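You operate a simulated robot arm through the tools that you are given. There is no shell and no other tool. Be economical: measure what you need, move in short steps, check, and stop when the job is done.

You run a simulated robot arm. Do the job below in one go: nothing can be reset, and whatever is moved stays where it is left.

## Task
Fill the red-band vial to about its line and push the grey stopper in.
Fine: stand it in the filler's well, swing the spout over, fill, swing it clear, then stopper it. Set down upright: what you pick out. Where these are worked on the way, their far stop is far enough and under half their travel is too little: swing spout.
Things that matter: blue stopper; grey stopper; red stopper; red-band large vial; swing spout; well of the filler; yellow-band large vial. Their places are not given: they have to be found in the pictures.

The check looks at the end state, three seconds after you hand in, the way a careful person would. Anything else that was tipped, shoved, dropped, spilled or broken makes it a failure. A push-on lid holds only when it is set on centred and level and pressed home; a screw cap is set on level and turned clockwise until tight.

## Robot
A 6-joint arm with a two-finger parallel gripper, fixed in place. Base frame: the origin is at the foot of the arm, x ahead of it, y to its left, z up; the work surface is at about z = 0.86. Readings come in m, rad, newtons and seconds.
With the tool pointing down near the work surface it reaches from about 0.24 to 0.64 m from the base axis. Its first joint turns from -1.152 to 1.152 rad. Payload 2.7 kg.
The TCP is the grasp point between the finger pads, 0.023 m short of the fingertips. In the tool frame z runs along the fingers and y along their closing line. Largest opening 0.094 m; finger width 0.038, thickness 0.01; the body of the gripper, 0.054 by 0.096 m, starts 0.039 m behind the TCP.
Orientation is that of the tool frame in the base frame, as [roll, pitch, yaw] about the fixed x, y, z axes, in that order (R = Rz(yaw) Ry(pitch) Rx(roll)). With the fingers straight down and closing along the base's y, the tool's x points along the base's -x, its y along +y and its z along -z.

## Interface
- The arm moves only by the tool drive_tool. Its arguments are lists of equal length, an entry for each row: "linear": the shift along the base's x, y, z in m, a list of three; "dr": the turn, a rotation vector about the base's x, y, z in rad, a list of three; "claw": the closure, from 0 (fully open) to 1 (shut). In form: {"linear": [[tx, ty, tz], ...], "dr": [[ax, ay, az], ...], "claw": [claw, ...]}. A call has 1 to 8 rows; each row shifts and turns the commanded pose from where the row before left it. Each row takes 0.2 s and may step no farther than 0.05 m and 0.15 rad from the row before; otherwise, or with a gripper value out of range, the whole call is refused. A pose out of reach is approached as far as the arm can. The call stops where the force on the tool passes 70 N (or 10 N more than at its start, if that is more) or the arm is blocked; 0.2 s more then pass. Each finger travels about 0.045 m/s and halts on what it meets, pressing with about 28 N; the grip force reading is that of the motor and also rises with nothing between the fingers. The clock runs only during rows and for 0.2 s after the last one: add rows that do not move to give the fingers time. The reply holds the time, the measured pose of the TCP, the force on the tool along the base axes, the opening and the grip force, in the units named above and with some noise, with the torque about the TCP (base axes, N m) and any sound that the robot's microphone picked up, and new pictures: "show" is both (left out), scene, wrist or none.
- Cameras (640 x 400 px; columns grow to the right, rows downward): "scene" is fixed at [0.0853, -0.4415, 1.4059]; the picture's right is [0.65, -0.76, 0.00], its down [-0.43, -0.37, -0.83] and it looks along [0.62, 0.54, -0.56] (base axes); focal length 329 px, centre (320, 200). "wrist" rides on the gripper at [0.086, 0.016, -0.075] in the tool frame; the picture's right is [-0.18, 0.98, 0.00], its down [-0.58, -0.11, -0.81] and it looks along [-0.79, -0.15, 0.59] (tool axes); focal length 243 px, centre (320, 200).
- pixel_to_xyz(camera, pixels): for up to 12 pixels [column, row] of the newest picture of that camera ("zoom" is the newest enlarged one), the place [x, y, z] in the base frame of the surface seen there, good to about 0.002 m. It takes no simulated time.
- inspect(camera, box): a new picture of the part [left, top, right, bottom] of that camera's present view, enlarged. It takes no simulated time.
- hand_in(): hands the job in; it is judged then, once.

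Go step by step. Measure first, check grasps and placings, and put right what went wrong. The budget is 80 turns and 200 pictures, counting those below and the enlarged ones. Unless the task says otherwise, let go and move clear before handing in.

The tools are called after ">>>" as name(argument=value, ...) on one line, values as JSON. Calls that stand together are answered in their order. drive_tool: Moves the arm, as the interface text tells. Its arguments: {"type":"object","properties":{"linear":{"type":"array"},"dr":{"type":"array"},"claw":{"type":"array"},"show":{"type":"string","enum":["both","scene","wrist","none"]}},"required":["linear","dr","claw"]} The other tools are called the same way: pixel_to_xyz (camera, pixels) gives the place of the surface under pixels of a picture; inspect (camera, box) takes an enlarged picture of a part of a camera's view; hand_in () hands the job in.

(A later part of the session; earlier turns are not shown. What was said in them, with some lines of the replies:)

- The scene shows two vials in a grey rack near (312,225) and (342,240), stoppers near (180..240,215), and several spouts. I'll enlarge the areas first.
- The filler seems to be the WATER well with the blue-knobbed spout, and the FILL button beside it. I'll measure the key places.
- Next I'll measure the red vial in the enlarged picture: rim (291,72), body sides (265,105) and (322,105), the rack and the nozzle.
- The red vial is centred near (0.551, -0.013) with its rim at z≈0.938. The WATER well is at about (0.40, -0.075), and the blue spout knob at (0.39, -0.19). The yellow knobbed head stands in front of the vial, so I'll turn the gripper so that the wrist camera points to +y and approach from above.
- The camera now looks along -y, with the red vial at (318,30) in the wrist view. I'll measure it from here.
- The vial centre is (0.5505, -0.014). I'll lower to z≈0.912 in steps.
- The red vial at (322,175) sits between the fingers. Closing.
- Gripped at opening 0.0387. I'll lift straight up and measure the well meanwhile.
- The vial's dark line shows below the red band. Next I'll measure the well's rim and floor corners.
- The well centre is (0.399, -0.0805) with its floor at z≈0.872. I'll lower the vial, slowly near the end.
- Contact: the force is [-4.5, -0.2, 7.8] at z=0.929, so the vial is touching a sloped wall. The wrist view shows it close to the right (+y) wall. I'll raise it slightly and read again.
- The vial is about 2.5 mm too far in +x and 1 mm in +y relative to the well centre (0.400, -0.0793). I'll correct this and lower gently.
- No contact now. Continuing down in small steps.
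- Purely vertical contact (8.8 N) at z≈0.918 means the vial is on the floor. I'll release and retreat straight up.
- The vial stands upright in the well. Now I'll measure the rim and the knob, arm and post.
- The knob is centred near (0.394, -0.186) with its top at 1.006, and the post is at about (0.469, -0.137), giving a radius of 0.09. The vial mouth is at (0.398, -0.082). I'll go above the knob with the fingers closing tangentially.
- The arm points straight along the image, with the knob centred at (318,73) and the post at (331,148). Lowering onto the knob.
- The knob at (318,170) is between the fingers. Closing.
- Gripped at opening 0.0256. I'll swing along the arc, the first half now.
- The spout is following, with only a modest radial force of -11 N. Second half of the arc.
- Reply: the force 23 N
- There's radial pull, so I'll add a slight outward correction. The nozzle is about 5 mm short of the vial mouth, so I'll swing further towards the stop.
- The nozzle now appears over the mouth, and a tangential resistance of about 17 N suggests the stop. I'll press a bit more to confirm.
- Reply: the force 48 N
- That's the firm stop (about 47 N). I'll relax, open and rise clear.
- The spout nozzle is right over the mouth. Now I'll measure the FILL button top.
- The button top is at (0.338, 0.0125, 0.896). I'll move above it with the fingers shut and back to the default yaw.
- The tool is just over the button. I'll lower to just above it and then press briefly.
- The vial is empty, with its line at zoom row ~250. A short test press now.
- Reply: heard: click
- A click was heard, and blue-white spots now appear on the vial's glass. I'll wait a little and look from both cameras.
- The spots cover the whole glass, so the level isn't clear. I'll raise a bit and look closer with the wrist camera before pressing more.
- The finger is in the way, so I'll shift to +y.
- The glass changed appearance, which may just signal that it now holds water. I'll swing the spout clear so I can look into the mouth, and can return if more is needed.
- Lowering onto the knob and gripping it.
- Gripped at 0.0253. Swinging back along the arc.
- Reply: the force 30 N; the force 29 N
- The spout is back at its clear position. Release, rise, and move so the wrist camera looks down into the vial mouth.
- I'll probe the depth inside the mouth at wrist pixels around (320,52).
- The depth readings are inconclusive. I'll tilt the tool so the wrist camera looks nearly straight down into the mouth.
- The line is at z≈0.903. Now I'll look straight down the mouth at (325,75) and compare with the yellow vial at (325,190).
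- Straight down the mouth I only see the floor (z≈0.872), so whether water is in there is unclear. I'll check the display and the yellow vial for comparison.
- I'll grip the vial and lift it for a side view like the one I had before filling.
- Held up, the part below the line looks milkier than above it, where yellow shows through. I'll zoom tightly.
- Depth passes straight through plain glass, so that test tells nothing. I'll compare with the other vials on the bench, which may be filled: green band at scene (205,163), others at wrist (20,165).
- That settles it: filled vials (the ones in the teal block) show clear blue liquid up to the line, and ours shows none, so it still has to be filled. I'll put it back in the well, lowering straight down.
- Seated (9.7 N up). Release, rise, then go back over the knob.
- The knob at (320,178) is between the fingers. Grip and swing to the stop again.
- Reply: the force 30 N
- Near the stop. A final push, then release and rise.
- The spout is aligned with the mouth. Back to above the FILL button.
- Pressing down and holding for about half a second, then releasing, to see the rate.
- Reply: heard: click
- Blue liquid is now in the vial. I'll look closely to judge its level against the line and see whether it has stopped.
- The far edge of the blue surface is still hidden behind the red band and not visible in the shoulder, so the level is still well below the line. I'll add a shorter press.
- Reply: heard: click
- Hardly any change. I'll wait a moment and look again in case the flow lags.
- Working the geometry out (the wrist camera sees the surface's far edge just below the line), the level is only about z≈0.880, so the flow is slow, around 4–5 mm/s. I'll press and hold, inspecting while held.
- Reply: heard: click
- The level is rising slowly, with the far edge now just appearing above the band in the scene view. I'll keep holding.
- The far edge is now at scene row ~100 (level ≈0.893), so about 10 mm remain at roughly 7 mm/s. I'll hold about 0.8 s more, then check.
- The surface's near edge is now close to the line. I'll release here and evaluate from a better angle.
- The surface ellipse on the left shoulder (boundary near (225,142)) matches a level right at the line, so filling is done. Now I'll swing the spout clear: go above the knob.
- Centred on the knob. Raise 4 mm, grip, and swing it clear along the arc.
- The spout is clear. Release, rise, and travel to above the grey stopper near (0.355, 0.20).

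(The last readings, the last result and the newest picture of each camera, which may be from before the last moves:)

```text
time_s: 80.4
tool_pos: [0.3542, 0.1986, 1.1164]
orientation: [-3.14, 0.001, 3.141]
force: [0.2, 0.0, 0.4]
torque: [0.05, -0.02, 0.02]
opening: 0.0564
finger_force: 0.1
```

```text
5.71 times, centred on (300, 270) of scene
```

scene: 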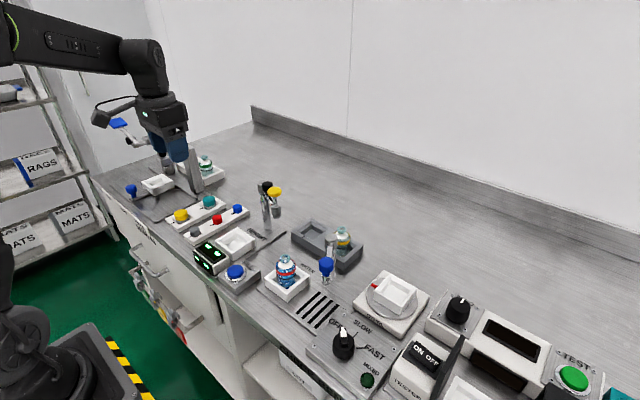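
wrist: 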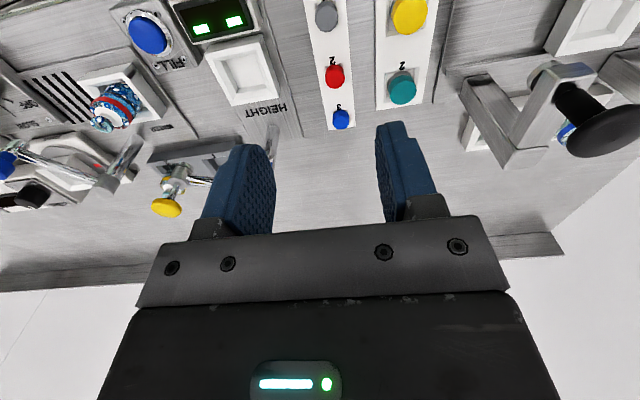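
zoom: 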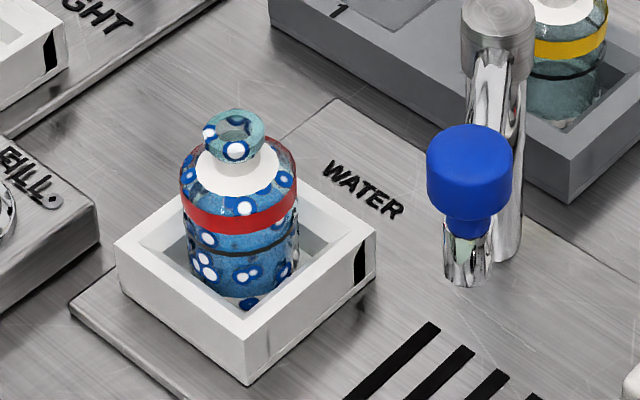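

The vial looks right, filled to the line. Now I'll measure the grey stopper and the vial's rim.

>>> pixel_to_xyz(camera="wrist", pixels=[[327, 15], [317, 15], [337, 15], [327, 5], [327, 25], [327, 30], [340, 45], [315, 45]])

>>> pixel_to_xyz(camera="scene", pixels=[[194.5, 229], [190, 230.5], [199.5, 228], [194, 226.5], [195, 232], [194.7, 237], [204.7, 232.5], [188, 238]])

>>> pixel_to_xyz(camera="zoom", pixels=[[208, 132], [260, 132], [234, 112], [234, 153], [215, 145], [252, 118], [252, 148], [215, 118]])

>>> inspect(camera="wrist", box=[300, 0, 356, 60])

```text
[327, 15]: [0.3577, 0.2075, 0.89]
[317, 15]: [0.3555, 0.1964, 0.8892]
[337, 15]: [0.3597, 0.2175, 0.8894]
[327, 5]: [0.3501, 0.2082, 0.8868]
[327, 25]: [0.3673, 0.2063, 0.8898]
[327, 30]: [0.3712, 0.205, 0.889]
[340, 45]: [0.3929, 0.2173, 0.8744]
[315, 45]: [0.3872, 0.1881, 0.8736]
```

```text
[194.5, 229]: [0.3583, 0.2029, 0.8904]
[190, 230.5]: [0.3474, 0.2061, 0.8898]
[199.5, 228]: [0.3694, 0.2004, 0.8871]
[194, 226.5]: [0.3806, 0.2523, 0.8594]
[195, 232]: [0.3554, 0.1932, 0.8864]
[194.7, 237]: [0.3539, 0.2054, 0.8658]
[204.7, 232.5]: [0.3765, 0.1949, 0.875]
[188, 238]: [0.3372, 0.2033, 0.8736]
```

```text
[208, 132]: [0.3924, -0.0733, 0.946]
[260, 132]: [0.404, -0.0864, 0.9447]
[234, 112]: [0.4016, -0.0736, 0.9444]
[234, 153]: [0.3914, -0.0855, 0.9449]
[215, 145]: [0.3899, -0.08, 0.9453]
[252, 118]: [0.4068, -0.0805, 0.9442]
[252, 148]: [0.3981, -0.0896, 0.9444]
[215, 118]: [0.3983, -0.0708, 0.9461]
```

```text
6.67 times, centred on (328, 30) of wrist
```

zoom: 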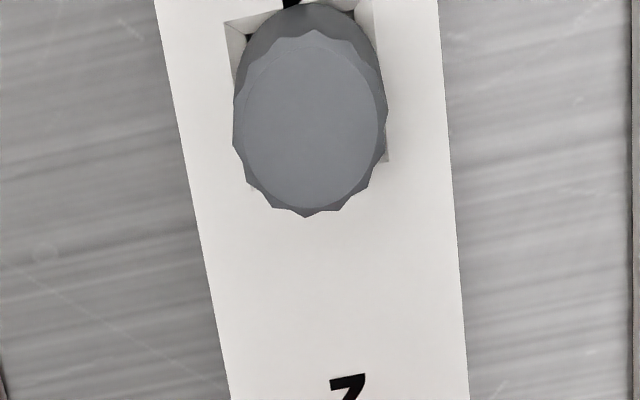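

The rim centre is (0.398, -0.080, 0.945). The grey stopper is near (0.359, 0.205) with its top at 0.890 and a diameter of about 0.023. I'll descend partway and refine.

>>> drive_tool(linear=[[0.0045, 0.006, -0.04], [0, 0, -0.04], [0, 0, -0.04], [0, 0, -0.04], [0, 0, -0.02], [0, 0, 0]], dr=[[0, 0, 0], [0, 0, 0], [0, 0, 0], [0, 0, 0], [0, 0, 0], [0, 0, 0]], claw=[0.4, 0.4, 0.4, 0.4, 0.4, 0.4], show="wrist")

>>> inspect(camera="wrist", box=[240, 60, 400, 200])

>>> inspect(camera="scene", box=[170, 190, 260, 250])

```text
time_s: 81.8
tool_pos: [0.3598, 0.2053, 0.9345]
orientation: [-3.141, 0.003, 3.14]
force: [0.0, 0.2, -0.1]
torque: [0.0, -0.01, 0.03]
opening: 0.0565
finger_force: 0.2
```

wrist: 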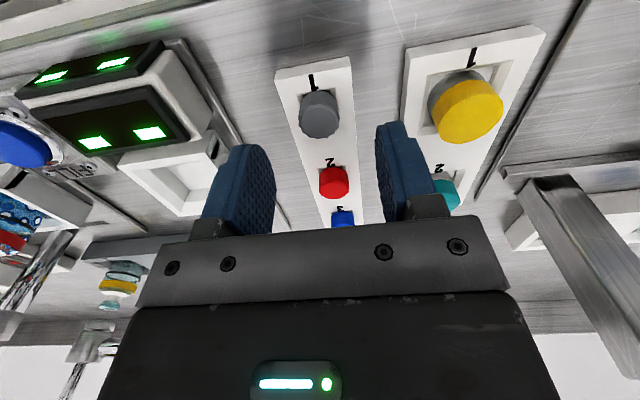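

```text
2.86 times, centred on (320, 130) of wrist
```

zoom: 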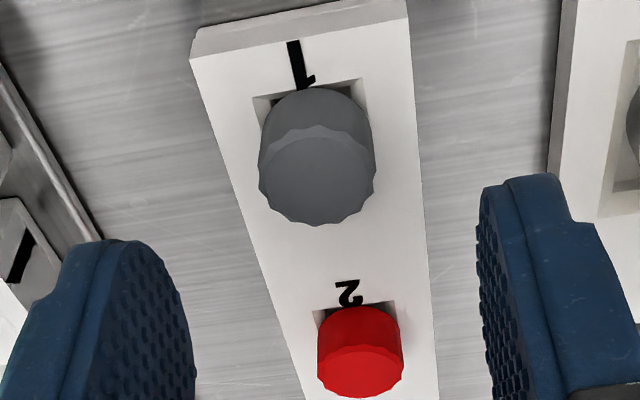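

```text
6.67 times, centred on (215, 220) of scene
```

zoom: 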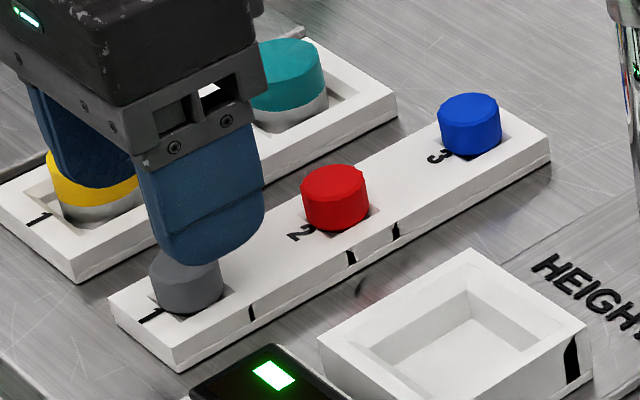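

>>> pixel_to_xyz(camera="wrist", pixels=[[319, 120], [303, 120], [335, 120], [319, 110], [319, 133], [310, 128], [328, 128]])

```text
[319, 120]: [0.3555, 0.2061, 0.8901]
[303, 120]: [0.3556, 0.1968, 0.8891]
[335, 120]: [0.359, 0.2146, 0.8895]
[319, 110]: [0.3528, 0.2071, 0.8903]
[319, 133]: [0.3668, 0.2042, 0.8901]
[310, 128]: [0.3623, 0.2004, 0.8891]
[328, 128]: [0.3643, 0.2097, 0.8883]
```

The stopper centre is (0.359, 0.2055), right under the tool. Lower to z≈0.900 and close.

>>> drive_tool(linear=[[0, 0, -0.02], [0, 0, -0.0145], [0, 0, 0], [0, 0, 0], [0, 0, 0], [0, 0, 0], [0, 0, 0]], dr=[[0, 0, 0], [0, 0, 0], [0, 0, 0], [0, 0, 0], [0, 0, 0], [0, 0, 0], [0, 0, 0]], claw=[0.4, 0.4, 0.4, 0.6, 0.8, 0.85, 0.85], show="wrist")

>>> inspect(camera="wrist", box=[240, 80, 400, 220])

```text
time_s: 83.4
tool_pos: [0.3594, 0.2054, 0.9009]
orientation: [3.139, 0.001, 3.141]
force: [-0.2, 0.0, -0.2]
torque: [-0.01, -0.02, 0.02]
opening: 0.0199
finger_force: 28.3
```

wrist: 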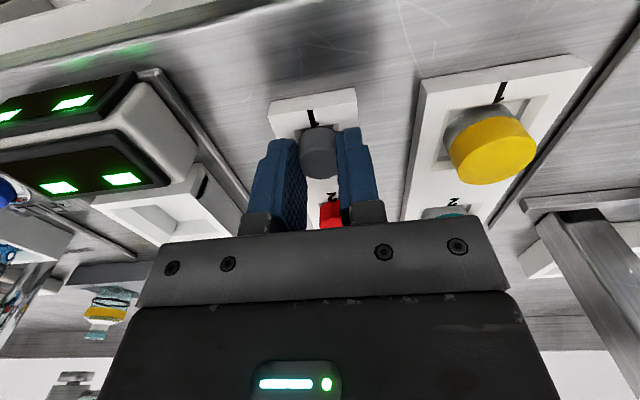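

```text
2.86 times, centred on (320, 150) of wrist
```

zoom: 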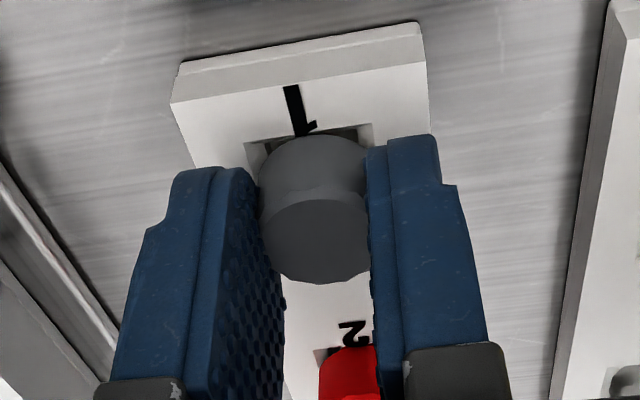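

Gripped at opening 0.0199. Lift straight up and look.

>>> drive_tool(linear=[[0, 0, 0.015], [0, 0, 0.03], [0, 0, 0.04], [0, 0, 0.04], [0, 0, 0.04], [0, 0, 0.04], [0, 0, 0]], dr=[[0, 0, 0], [0, 0, 0], [0, 0, 0], [0, 0, 0], [0, 0, 0], [0, 0, 0], [0, 0, 0]], claw=[0.85, 0.85, 0.85, 0.85, 0.85, 0.85, 0.85])

>>> inspect(camera="wrist", box=[270, 90, 380, 230])

>>> inspect(camera="scene", box=[130, 110, 230, 200])

```text
time_s: 85.0
tool_pos: [0.3596, 0.2038, 1.1034]
orientation: [-3.139, 0.003, 3.141]
force: [0.5, -1.0, -0.8]
torque: [-0.01, 0.01, 0.01]
opening: 0.019
finger_force: 27.8
```

scene: 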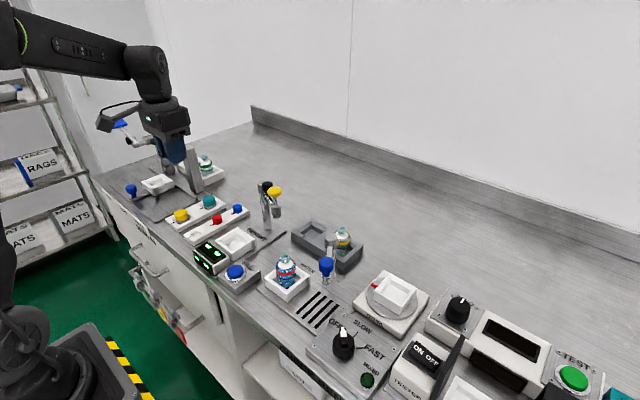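
wrist: 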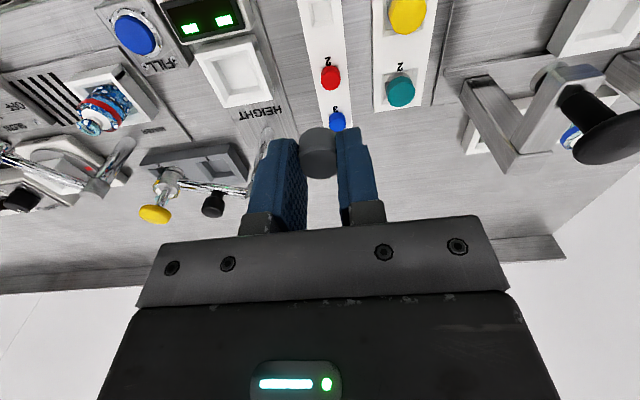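

```text
2.86 times, centred on (325, 160) of wrist
```

zoom: 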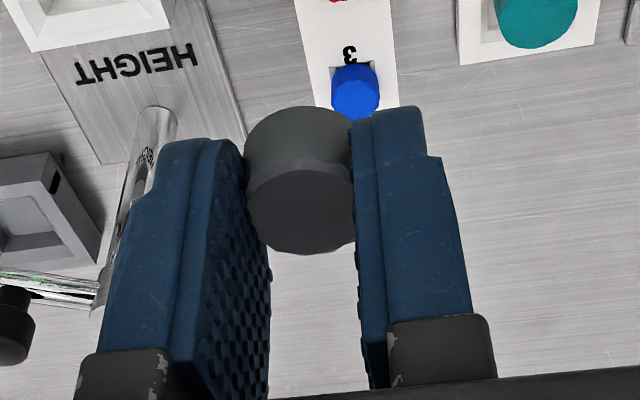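

```text
4.44 times, centred on (180, 155) of scene
```

zoom: 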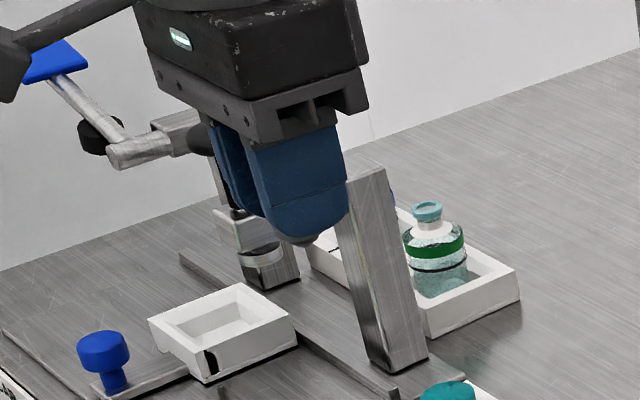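

The stopper is held. I'll check how it sits in the grip by measuring its top face.

>>> pixel_to_xyz(camera="wrist", pixels=[[318, 152], [318, 165], [318, 176], [304, 163], [332, 163], [310, 158], [326, 158], [318, 135], [306, 140], [330, 135]])

>>> inspect(camera="wrist", box=[290, 115, 350, 190])

```text
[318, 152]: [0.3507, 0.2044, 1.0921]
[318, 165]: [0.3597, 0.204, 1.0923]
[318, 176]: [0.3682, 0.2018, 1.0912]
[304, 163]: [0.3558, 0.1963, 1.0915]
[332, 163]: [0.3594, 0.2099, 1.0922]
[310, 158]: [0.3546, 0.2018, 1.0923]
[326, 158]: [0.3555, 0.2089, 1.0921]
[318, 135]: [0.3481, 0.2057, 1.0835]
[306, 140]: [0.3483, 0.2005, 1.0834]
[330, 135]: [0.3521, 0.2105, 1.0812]
```

```text
5.33 times, centred on (320, 152) of wrist
```

zoom: 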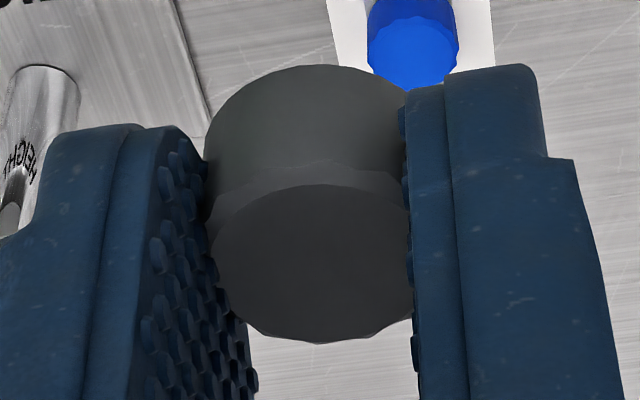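

The stopper is level (top face z 1.091–1.092) and centred on the TCP. Move above the vial mouth.

>>> drive_tool(linear=[[0.0064, -0.0473, 0], [0.0064, -0.0473, 0], [0.0064, -0.0473, 0], [0.0064, -0.0473, 0], [0.0064, -0.0473, 0], [0.0064, -0.0473, 0], [0, 0, 0]], dr=[[0, 0, 0], [0, 0, 0], [0, 0, 0], [0, 0, 0], [0, 0, 0], [0, 0, 0], [0, 0, 0]], claw=[0.85, 0.85, 0.85, 0.85, 0.85, 0.85, 0.85], show="none")

>>> drive_tool(linear=[[0, 0, -0.04], [0, 0, -0.04], [0, 0, -0.018], [0, 0, 0], [0, 0, 0]], dr=[[0, 0, 0], [0, 0, 0], [0, 0, 0], [0, 0, 0], [0, 0, 0]], claw=[0.85, 0.85, 0.85, 0.85, 0.85])

>>> inspect(camera="scene", box=[256, 225, 328, 295])

>>> inspect(camera="wrist", box=[270, 50, 380, 190])

```text
time_s: 86.6
tool_pos: [0.395, -0.0772, 1.1044]
orientation: [-3.142, 0.002, -3.141]
force: [0.7, 0.3, -0.1]
torque: [0.01, 0.02, -0.02]
opening: 0.0194
finger_force: 28.2
```

```text
time_s: 87.8
tool_pos: [0.3965, -0.076, 1.007]
orientation: [-3.141, 0.0, 3.14]
force: [-0.7, 0.5, 0.7]
torque: [0.03, 0.0, 0.02]
opening: 0.0192
finger_force: 27.5
```

scene: 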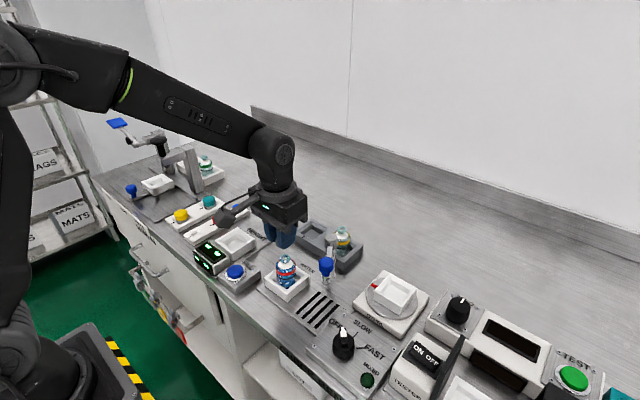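
wrist: 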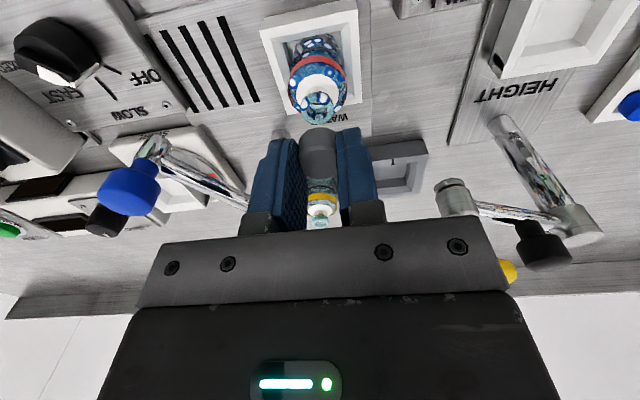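

```text
5.71 times, centred on (292, 260) of scene
```

zoom: 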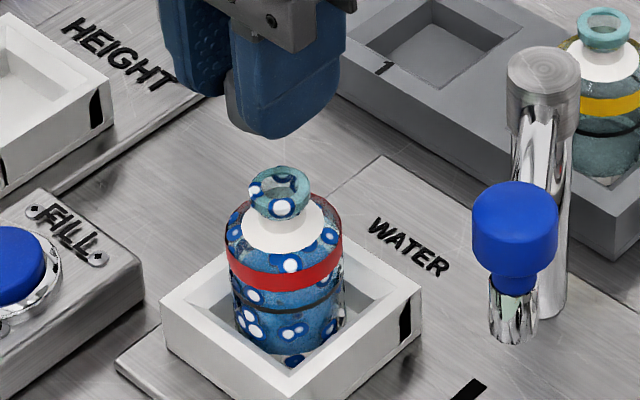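

```text
2.86 times, centred on (325, 120) of wrist
```

zoom: 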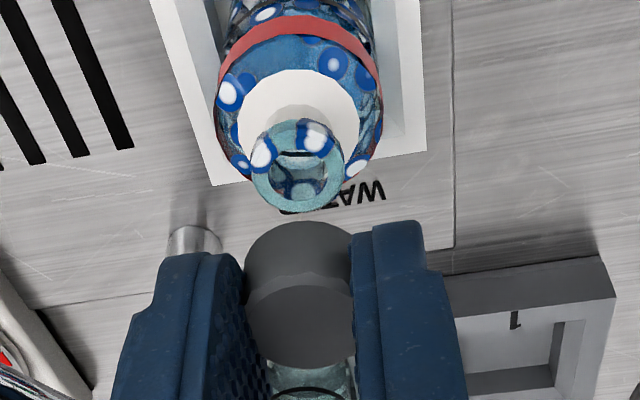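

I'll measure both the rim and the stopper in this view to get the relative offset.

>>> pixel_to_xyz(camera="wrist", pixels=[[303, 113], [331, 110], [318, 122], [317.5, 94.5], [307, 120], [329, 101], [300, 161], [334, 159], [318, 176], [318, 149], [318, 163]])

>>> pixel_to_xyz(camera="zoom", pixels=[[256, 180], [340, 170], [299, 205], [298, 126], [263, 197], [335, 150], [335, 188], [262, 150]])

```text
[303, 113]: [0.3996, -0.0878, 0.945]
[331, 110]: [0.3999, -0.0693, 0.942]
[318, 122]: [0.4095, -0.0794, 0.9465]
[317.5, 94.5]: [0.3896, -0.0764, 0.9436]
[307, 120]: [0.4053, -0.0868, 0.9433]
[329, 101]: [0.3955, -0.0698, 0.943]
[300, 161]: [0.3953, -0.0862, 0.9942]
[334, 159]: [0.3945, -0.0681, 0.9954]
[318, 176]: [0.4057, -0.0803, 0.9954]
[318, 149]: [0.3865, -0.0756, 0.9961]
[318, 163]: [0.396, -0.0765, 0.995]
```

```text
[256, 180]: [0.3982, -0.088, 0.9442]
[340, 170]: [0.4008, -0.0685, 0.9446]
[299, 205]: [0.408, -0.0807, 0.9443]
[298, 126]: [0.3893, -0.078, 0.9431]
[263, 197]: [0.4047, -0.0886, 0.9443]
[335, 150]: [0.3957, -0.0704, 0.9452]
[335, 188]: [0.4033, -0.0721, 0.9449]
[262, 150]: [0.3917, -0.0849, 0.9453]
```

Relative offset is about (+0.003, -0.002). Correct, lower to just above the mouth, and check again.

>>> drive_tool(linear=[[0.003, -0.002, 0], [0, 0, -0.017], [0, 0, 0], [0, 0, 0]], dr=[[0, 0, 0], [0, 0, 0], [0, 0, 0], [0, 0, 0]], claw=[0.85, 0.85, 0.85, 0.85], show="wrist")

>>> inspect(camera="scene", box=[268, 235, 308, 285])

>>> inspect(camera="wrist", box=[280, 70, 360, 190])

```text
time_s: 88.8
tool_pos: [0.3993, -0.0799, 0.9901]
orientation: [3.141, 0.001, -3.141]
force: [0.4, 0.8, 0.0]
torque: [-0.01, 0.03, 0.02]
opening: 0.0193
finger_force: 27.8
```

wrist: 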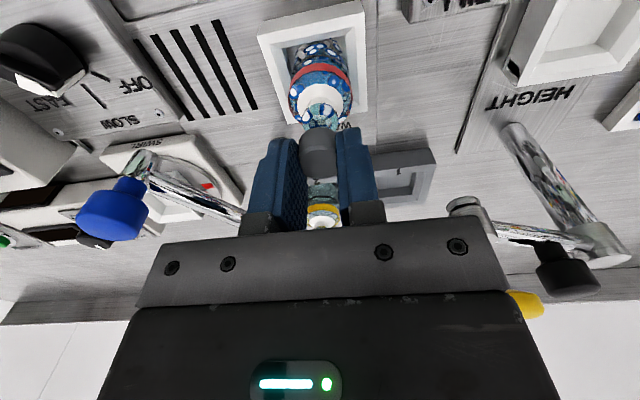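

```text
8.00 times, centred on (288, 260) of scene
```

zoom: 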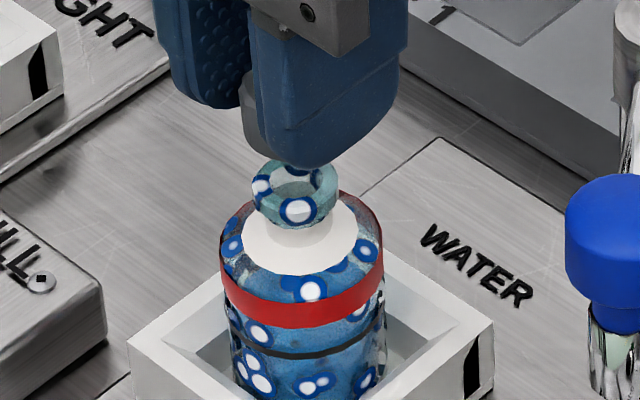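

```text
3.33 times, centred on (320, 130) of wrist
```

zoom: 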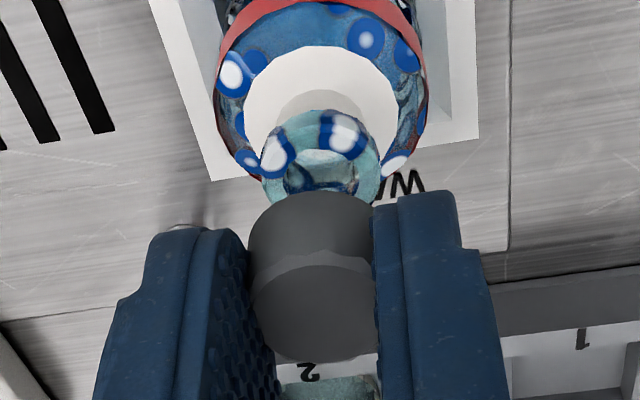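

>>> pixel_to_xyz(camera="zoom", pixels=[[265, 172], [377, 160], [275, 135], [365, 135], [320, 112], [255, 300], [373, 295], [312, 268], [312, 355], [275, 345], [355, 340]])

>>> inspect(camera="scene", box=[274, 240, 302, 272])

```text
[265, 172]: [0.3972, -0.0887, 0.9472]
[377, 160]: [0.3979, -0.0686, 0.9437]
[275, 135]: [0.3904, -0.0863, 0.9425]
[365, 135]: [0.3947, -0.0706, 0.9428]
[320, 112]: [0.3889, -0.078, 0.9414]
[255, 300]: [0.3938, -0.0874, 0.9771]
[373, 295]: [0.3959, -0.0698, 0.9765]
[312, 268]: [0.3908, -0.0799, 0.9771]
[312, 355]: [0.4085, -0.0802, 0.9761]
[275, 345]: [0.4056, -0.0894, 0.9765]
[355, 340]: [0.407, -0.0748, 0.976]
```

```text
12.50 times, centred on (288, 256) of scene
```

zoom: 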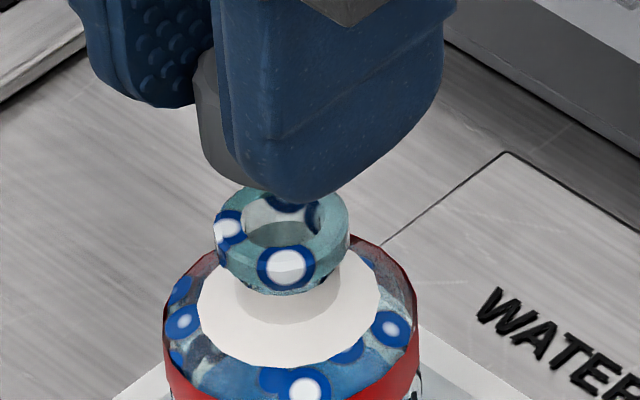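

Relative offset is now just (-0.0006, +0.001). Correct this and lower gently.

>>> drive_tool(linear=[[-0.0005, 0.001, 0], [0, 0, -0.005], [0, 0, -0.004], [0, 0, 0]], dr=[[0, 0, 0], [0, 0, 0], [0, 0, 0], [0, 0, 0]], claw=[0.85, 0.85, 0.85, 0.85], show="none")

>>> drive_tool(linear=[[0, 0, -0.003], [0, 0, -0.002], [0, 0, 0]], dr=[[0, 0, 0], [0, 0, 0], [0, 0, 0]], claw=[0.85, 0.85, 0.85], show="wrist")

>>> inspect(camera="scene", box=[274, 245, 302, 277])

```text
time_s: 89.8
tool_pos: [0.3991, -0.0781, 0.9814]
orientation: [3.14, 0.003, -3.141]
force: [0.0, 0.9, -0.6]
torque: [0.0, 0.0, -0.04]
opening: 0.0195
finger_force: 27.5
```

```text
time_s: 90.6
tool_pos: [0.3986, -0.0793, 0.9763]
orientation: [-3.139, 0.003, 3.14]
force: [-0.2, -0.6, 4.7]
torque: [-0.01, -0.01, -0.01]
opening: 0.0194
finger_force: 27.6
```

wrist: 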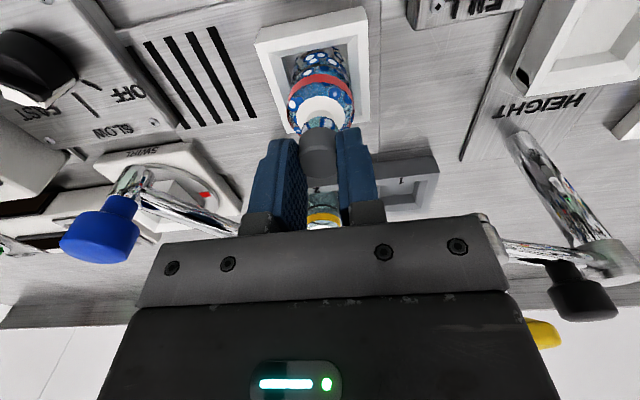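

```text
12.50 times, centred on (288, 261) of scene
5 turns are left
```

zoom: 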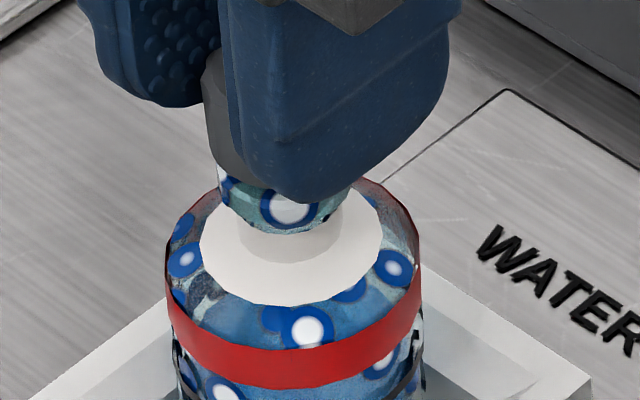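

Purely vertical contact of 4.7 N with no torque. Now I'll press it home in small steps.

>>> drive_tool(linear=[[0, 0, -0.002], [0, 0, -0.002], [0, 0, -0.002], [0, 0, -0.0015], [0, 0, 0]], dr=[[0, 0, 0], [0, 0, 0], [0, 0, 0], [0, 0, 0], [0, 0, 0]], claw=[0.85, 0.85, 0.85, 0.85, 0.85], show="wrist")

>>> inspect(camera="scene", box=[274, 245, 302, 277])

>>> pixel_to_xyz(camera="wrist", pixels=[[318, 165], [310, 160], [326, 160], [318, 155], [318, 172]])

```text
time_s: 91.8
tool_pos: [0.4013, -0.0798, 0.9705]
orientation: [-3.142, 0.008, 3.141]
force: [-6.0, -1.3, 36.4]
torque: [0.02, 0.24, -0.02]
opening: 0.0195
finger_force: 27.3
```

wrist: 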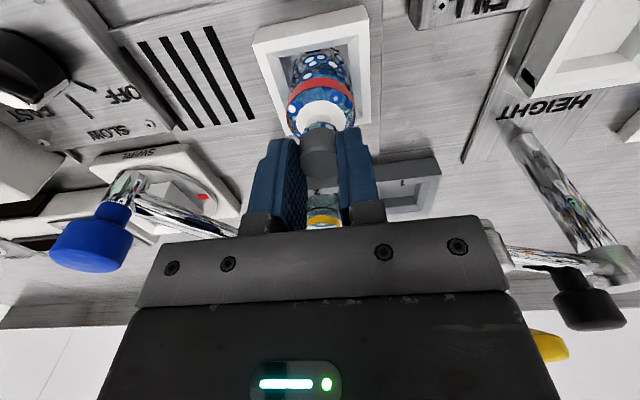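

```text
12.50 times, centred on (288, 261) of scene
```

zoom: 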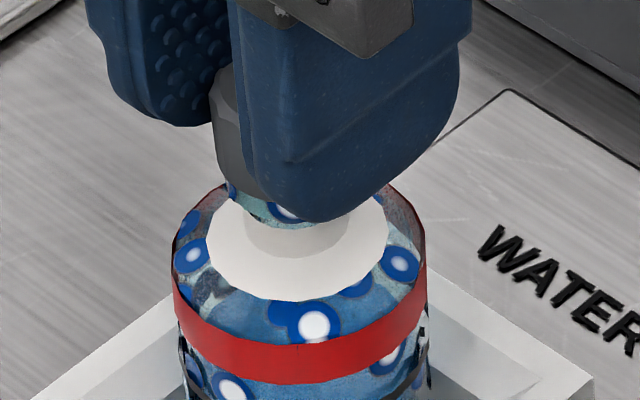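

```text
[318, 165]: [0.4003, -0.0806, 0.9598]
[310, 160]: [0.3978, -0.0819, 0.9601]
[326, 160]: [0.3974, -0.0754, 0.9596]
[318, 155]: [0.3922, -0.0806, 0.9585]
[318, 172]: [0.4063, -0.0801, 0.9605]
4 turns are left
```

Force 36 N, stopper top level at 0.960 and moving in. I'll press further, towards the force limit.

>>> drive_tool(linear=[[0, 0, -0.001], [0, 0, -0.001], [0, 0, -0.0005], [0, 0, 0]], dr=[[0, 0, 0], [0, 0, 0], [0, 0, 0], [0, 0, 0]], claw=[0.85, 0.85, 0.85, 0.85], show="none")

>>> drive_tool(linear=[[0, 0, -0.001], [0, 0, -0.001], [0, 0, -0.001], [0, 0, 0]], dr=[[0, 0, 0], [0, 0, 0], [0, 0, 0], [0, 0, 0]], claw=[0.85, 0.85, 0.85, 0.85], show="wrist")

>>> inspect(camera="scene", box=[274, 245, 302, 277])

>>> pixel_to_xyz(camera="wrist", pixels=[[318, 165], [310, 160], [326, 160], [318, 155], [318, 172]])

```text
time_s: 92.8
tool_pos: [0.4014, -0.0801, 0.969]
orientation: [-3.139, 0.008, 3.142]
force: [-0.7, 0.0, 32.2]
torque: [0.05, -0.05, 0.01]
opening: 0.0198
finger_force: 28.1
```

```text
time_s: 93.8
tool_pos: [0.4, -0.0794, 0.965]
orientation: [-3.139, 0.011, 3.142]
force: [-2.3, -1.2, 40.5]
torque: [-0.07, -0.29, -0.03]
opening: 0.0214
finger_force: 28.6
```

wrist: 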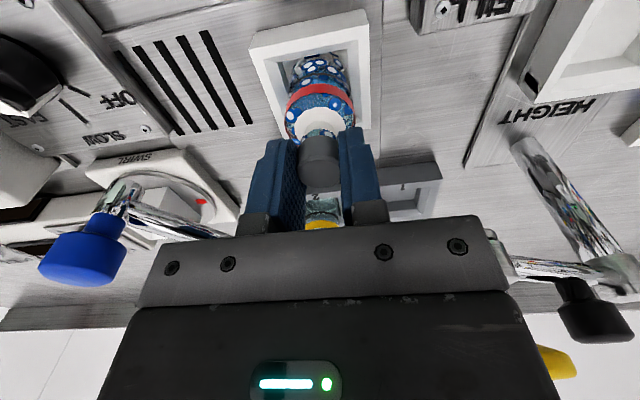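

```text
12.50 times, centred on (288, 261) of scene
```

zoom: 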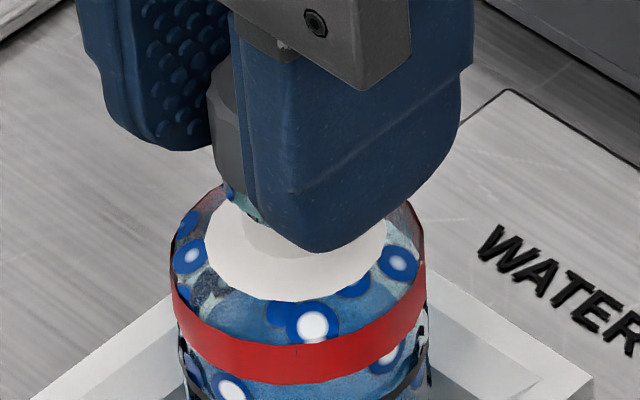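

```text
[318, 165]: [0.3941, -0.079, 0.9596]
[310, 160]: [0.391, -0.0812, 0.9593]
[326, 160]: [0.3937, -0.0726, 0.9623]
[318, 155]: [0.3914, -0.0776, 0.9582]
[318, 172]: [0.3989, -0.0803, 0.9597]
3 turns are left
```

The fingers slipped over the stopper while it stayed level with its top at 0.960, so I'll finish pressing from above with shut fingers, which stops by itself at 70 N. Then rise and inspect.

>>> drive_tool(linear=[[0, 0, 0.0015], [0, 0, 0], [0, 0, 0], [0, 0, 0], [0, 0, 0.03], [0, 0, 0.03], [0, 0, 0]], dr=[[0, 0, 0], [0, 0, 0], [0, 0, 0], [0, 0, 0], [0, 0, 0], [0, 0, 0], [0, 0, 0]], claw=[0.7, 0.55, 0.5, 0.5, 0.5, 0.5, 0.5], show="none")

>>> drive_tool(linear=[[-0.001, 0, 0], [0, 0, 0], [0, 0, 0], [0, 0, 0], [0, 0, -0.02], [0, 0, -0.015], [0, 0, 0]], dr=[[0, 0, 0], [0, 0, 0], [0, 0, 0], [0, 0, 0], [0, 0, 0], [0, 0, 0], [0, 0, 0]], claw=[1, 1, 1, 1, 1, 1, 1], show="none")

>>> drive_tool(linear=[[0, 0, -0.003], [0, 0, -0.003], [0, 0, -0.002], [0, 0, -0.002], [0, 0, -0.002], [0, 0, -0.002], [0, 0, -0.002], [0, 0, -0.002]], dr=[[0, 0, 0], [0, 0, 0], [0, 0, 0], [0, 0, 0], [0, 0, 0], [0, 0, 0], [0, 0, 0], [0, 0, 0]], claw=[1, 1, 1, 1, 1, 1, 1, 1], show="none")

>>> inspect(camera="scene", box=[268, 235, 308, 290])

>>> inspect(camera="wrist", box=[270, 60, 370, 200])

```text
time_s: 95.4
tool_pos: [0.3993, -0.0803, 1.0253]
orientation: [3.14, 0.002, 3.141]
force: [-0.4, 0.2, 0.0]
torque: [-0.01, 0.01, 0.01]
opening: 0.0468
finger_force: 0.1
```

```text
time_s: 97.0
tool_pos: [0.3982, -0.0809, 0.9916]
orientation: [3.141, 0.002, 3.141]
force: [-0.5, -0.2, 0.4]
torque: [-0.01, 0.03, 0.0]
opening: 0.0
finger_force: 28.7
```

```text
time_s: 98.6
tool_pos: [0.4023, -0.0805, 0.9841]
orientation: [-3.136, 0.02, -3.14]
force: [-5.3, 1.2, 18.2]
torque: [0.03, 0.25, 0.0]
opening: 0.0002
finger_force: 28.3
stopped in row 7: the force on the tool passed its limit at 72 N (the readings are from after the stop); the commanded pose is now the measured one
```

```text
7.27 times, centred on (288, 262) of scene
```

zoom: 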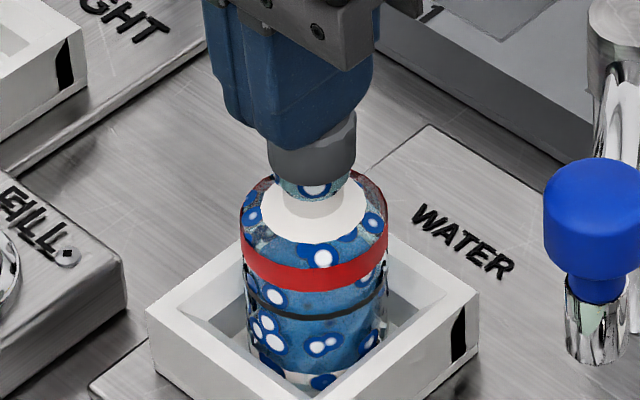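

```text
2.86 times, centred on (320, 130) of wrist
2 turns are left
```

zoom: 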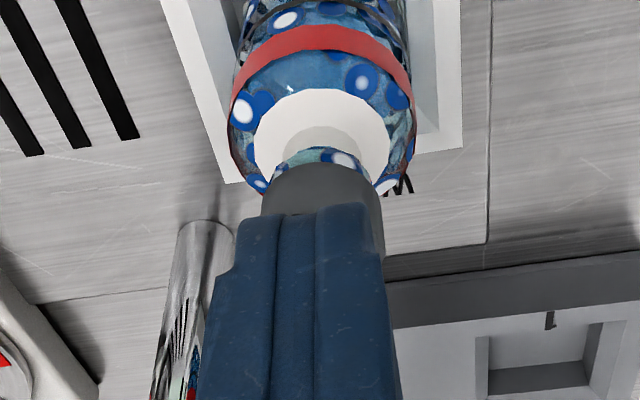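

The press reached 72 N without the stopper moving further, and it sits level and centred on the rim, so it is home. Rise clear.

>>> drive_tool(linear=[[0, 0, 0.01], [0, 0, 0.03], [0, 0, 0.04], [0, 0, 0.04], [-0.02, 0, 0.03], [0, 0, 0], [0, 0, 0]], dr=[[0, 0, 0], [0, 0, 0], [0, 0, 0], [0, 0, 0], [0, 0, 0], [0, 0, 0], [0, 0, 0]], claw=[1, 1, 1, 1, 1, 1, 1], show="scene")

>>> inspect(camera="scene", box=[260, 235, 316, 300])

```text
time_s: 100.2
tool_pos: [0.3813, -0.0802, 1.1315]
orientation: [-3.139, 0.018, -3.14]
force: [0.1, 0.3, -0.5]
torque: [0.01, 0.01, -0.03]
opening: 0.0002
finger_force: 27.5
```

scene: 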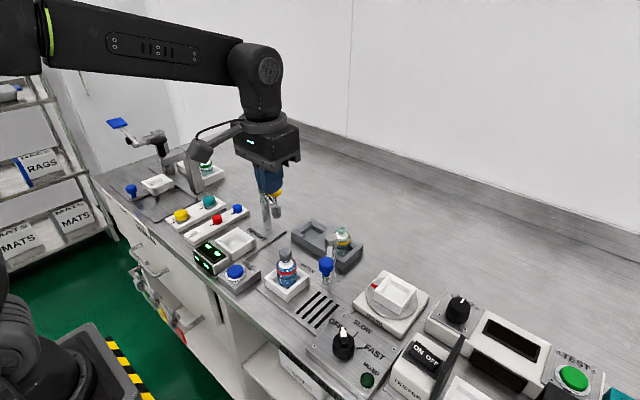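

```text
6.15 times, centred on (288, 268) of scene
1 turns are left
```

zoom: 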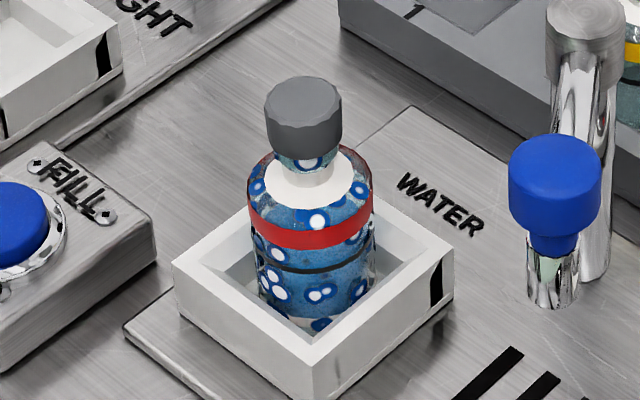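

The red-band vial stands upright in the filler's well, filled to about its line. The grey stopper is pressed on level, the spout is swung clear and the arm is away, so I'm handing in.

>>> hand_in()

```text
The job is handed in.
```

I filled the red-band vial to about its line and pushed the grey stopper in. It stands upright in the filler's well with the spout swung clear, and the job is handed in.

- **Fill level:** I judged it by eye from the camera views, so it could be a couple of millimetres off the line.
- **Stopper:** it looks level and centred. I pressed it from above until the arm stopped at 72 N, and it went in no further.
- **Spots on the glass:** blue-white spots appeared on the vial after the first press of FILL and stayed. I never found out what they are. I saw no water in or around the well.
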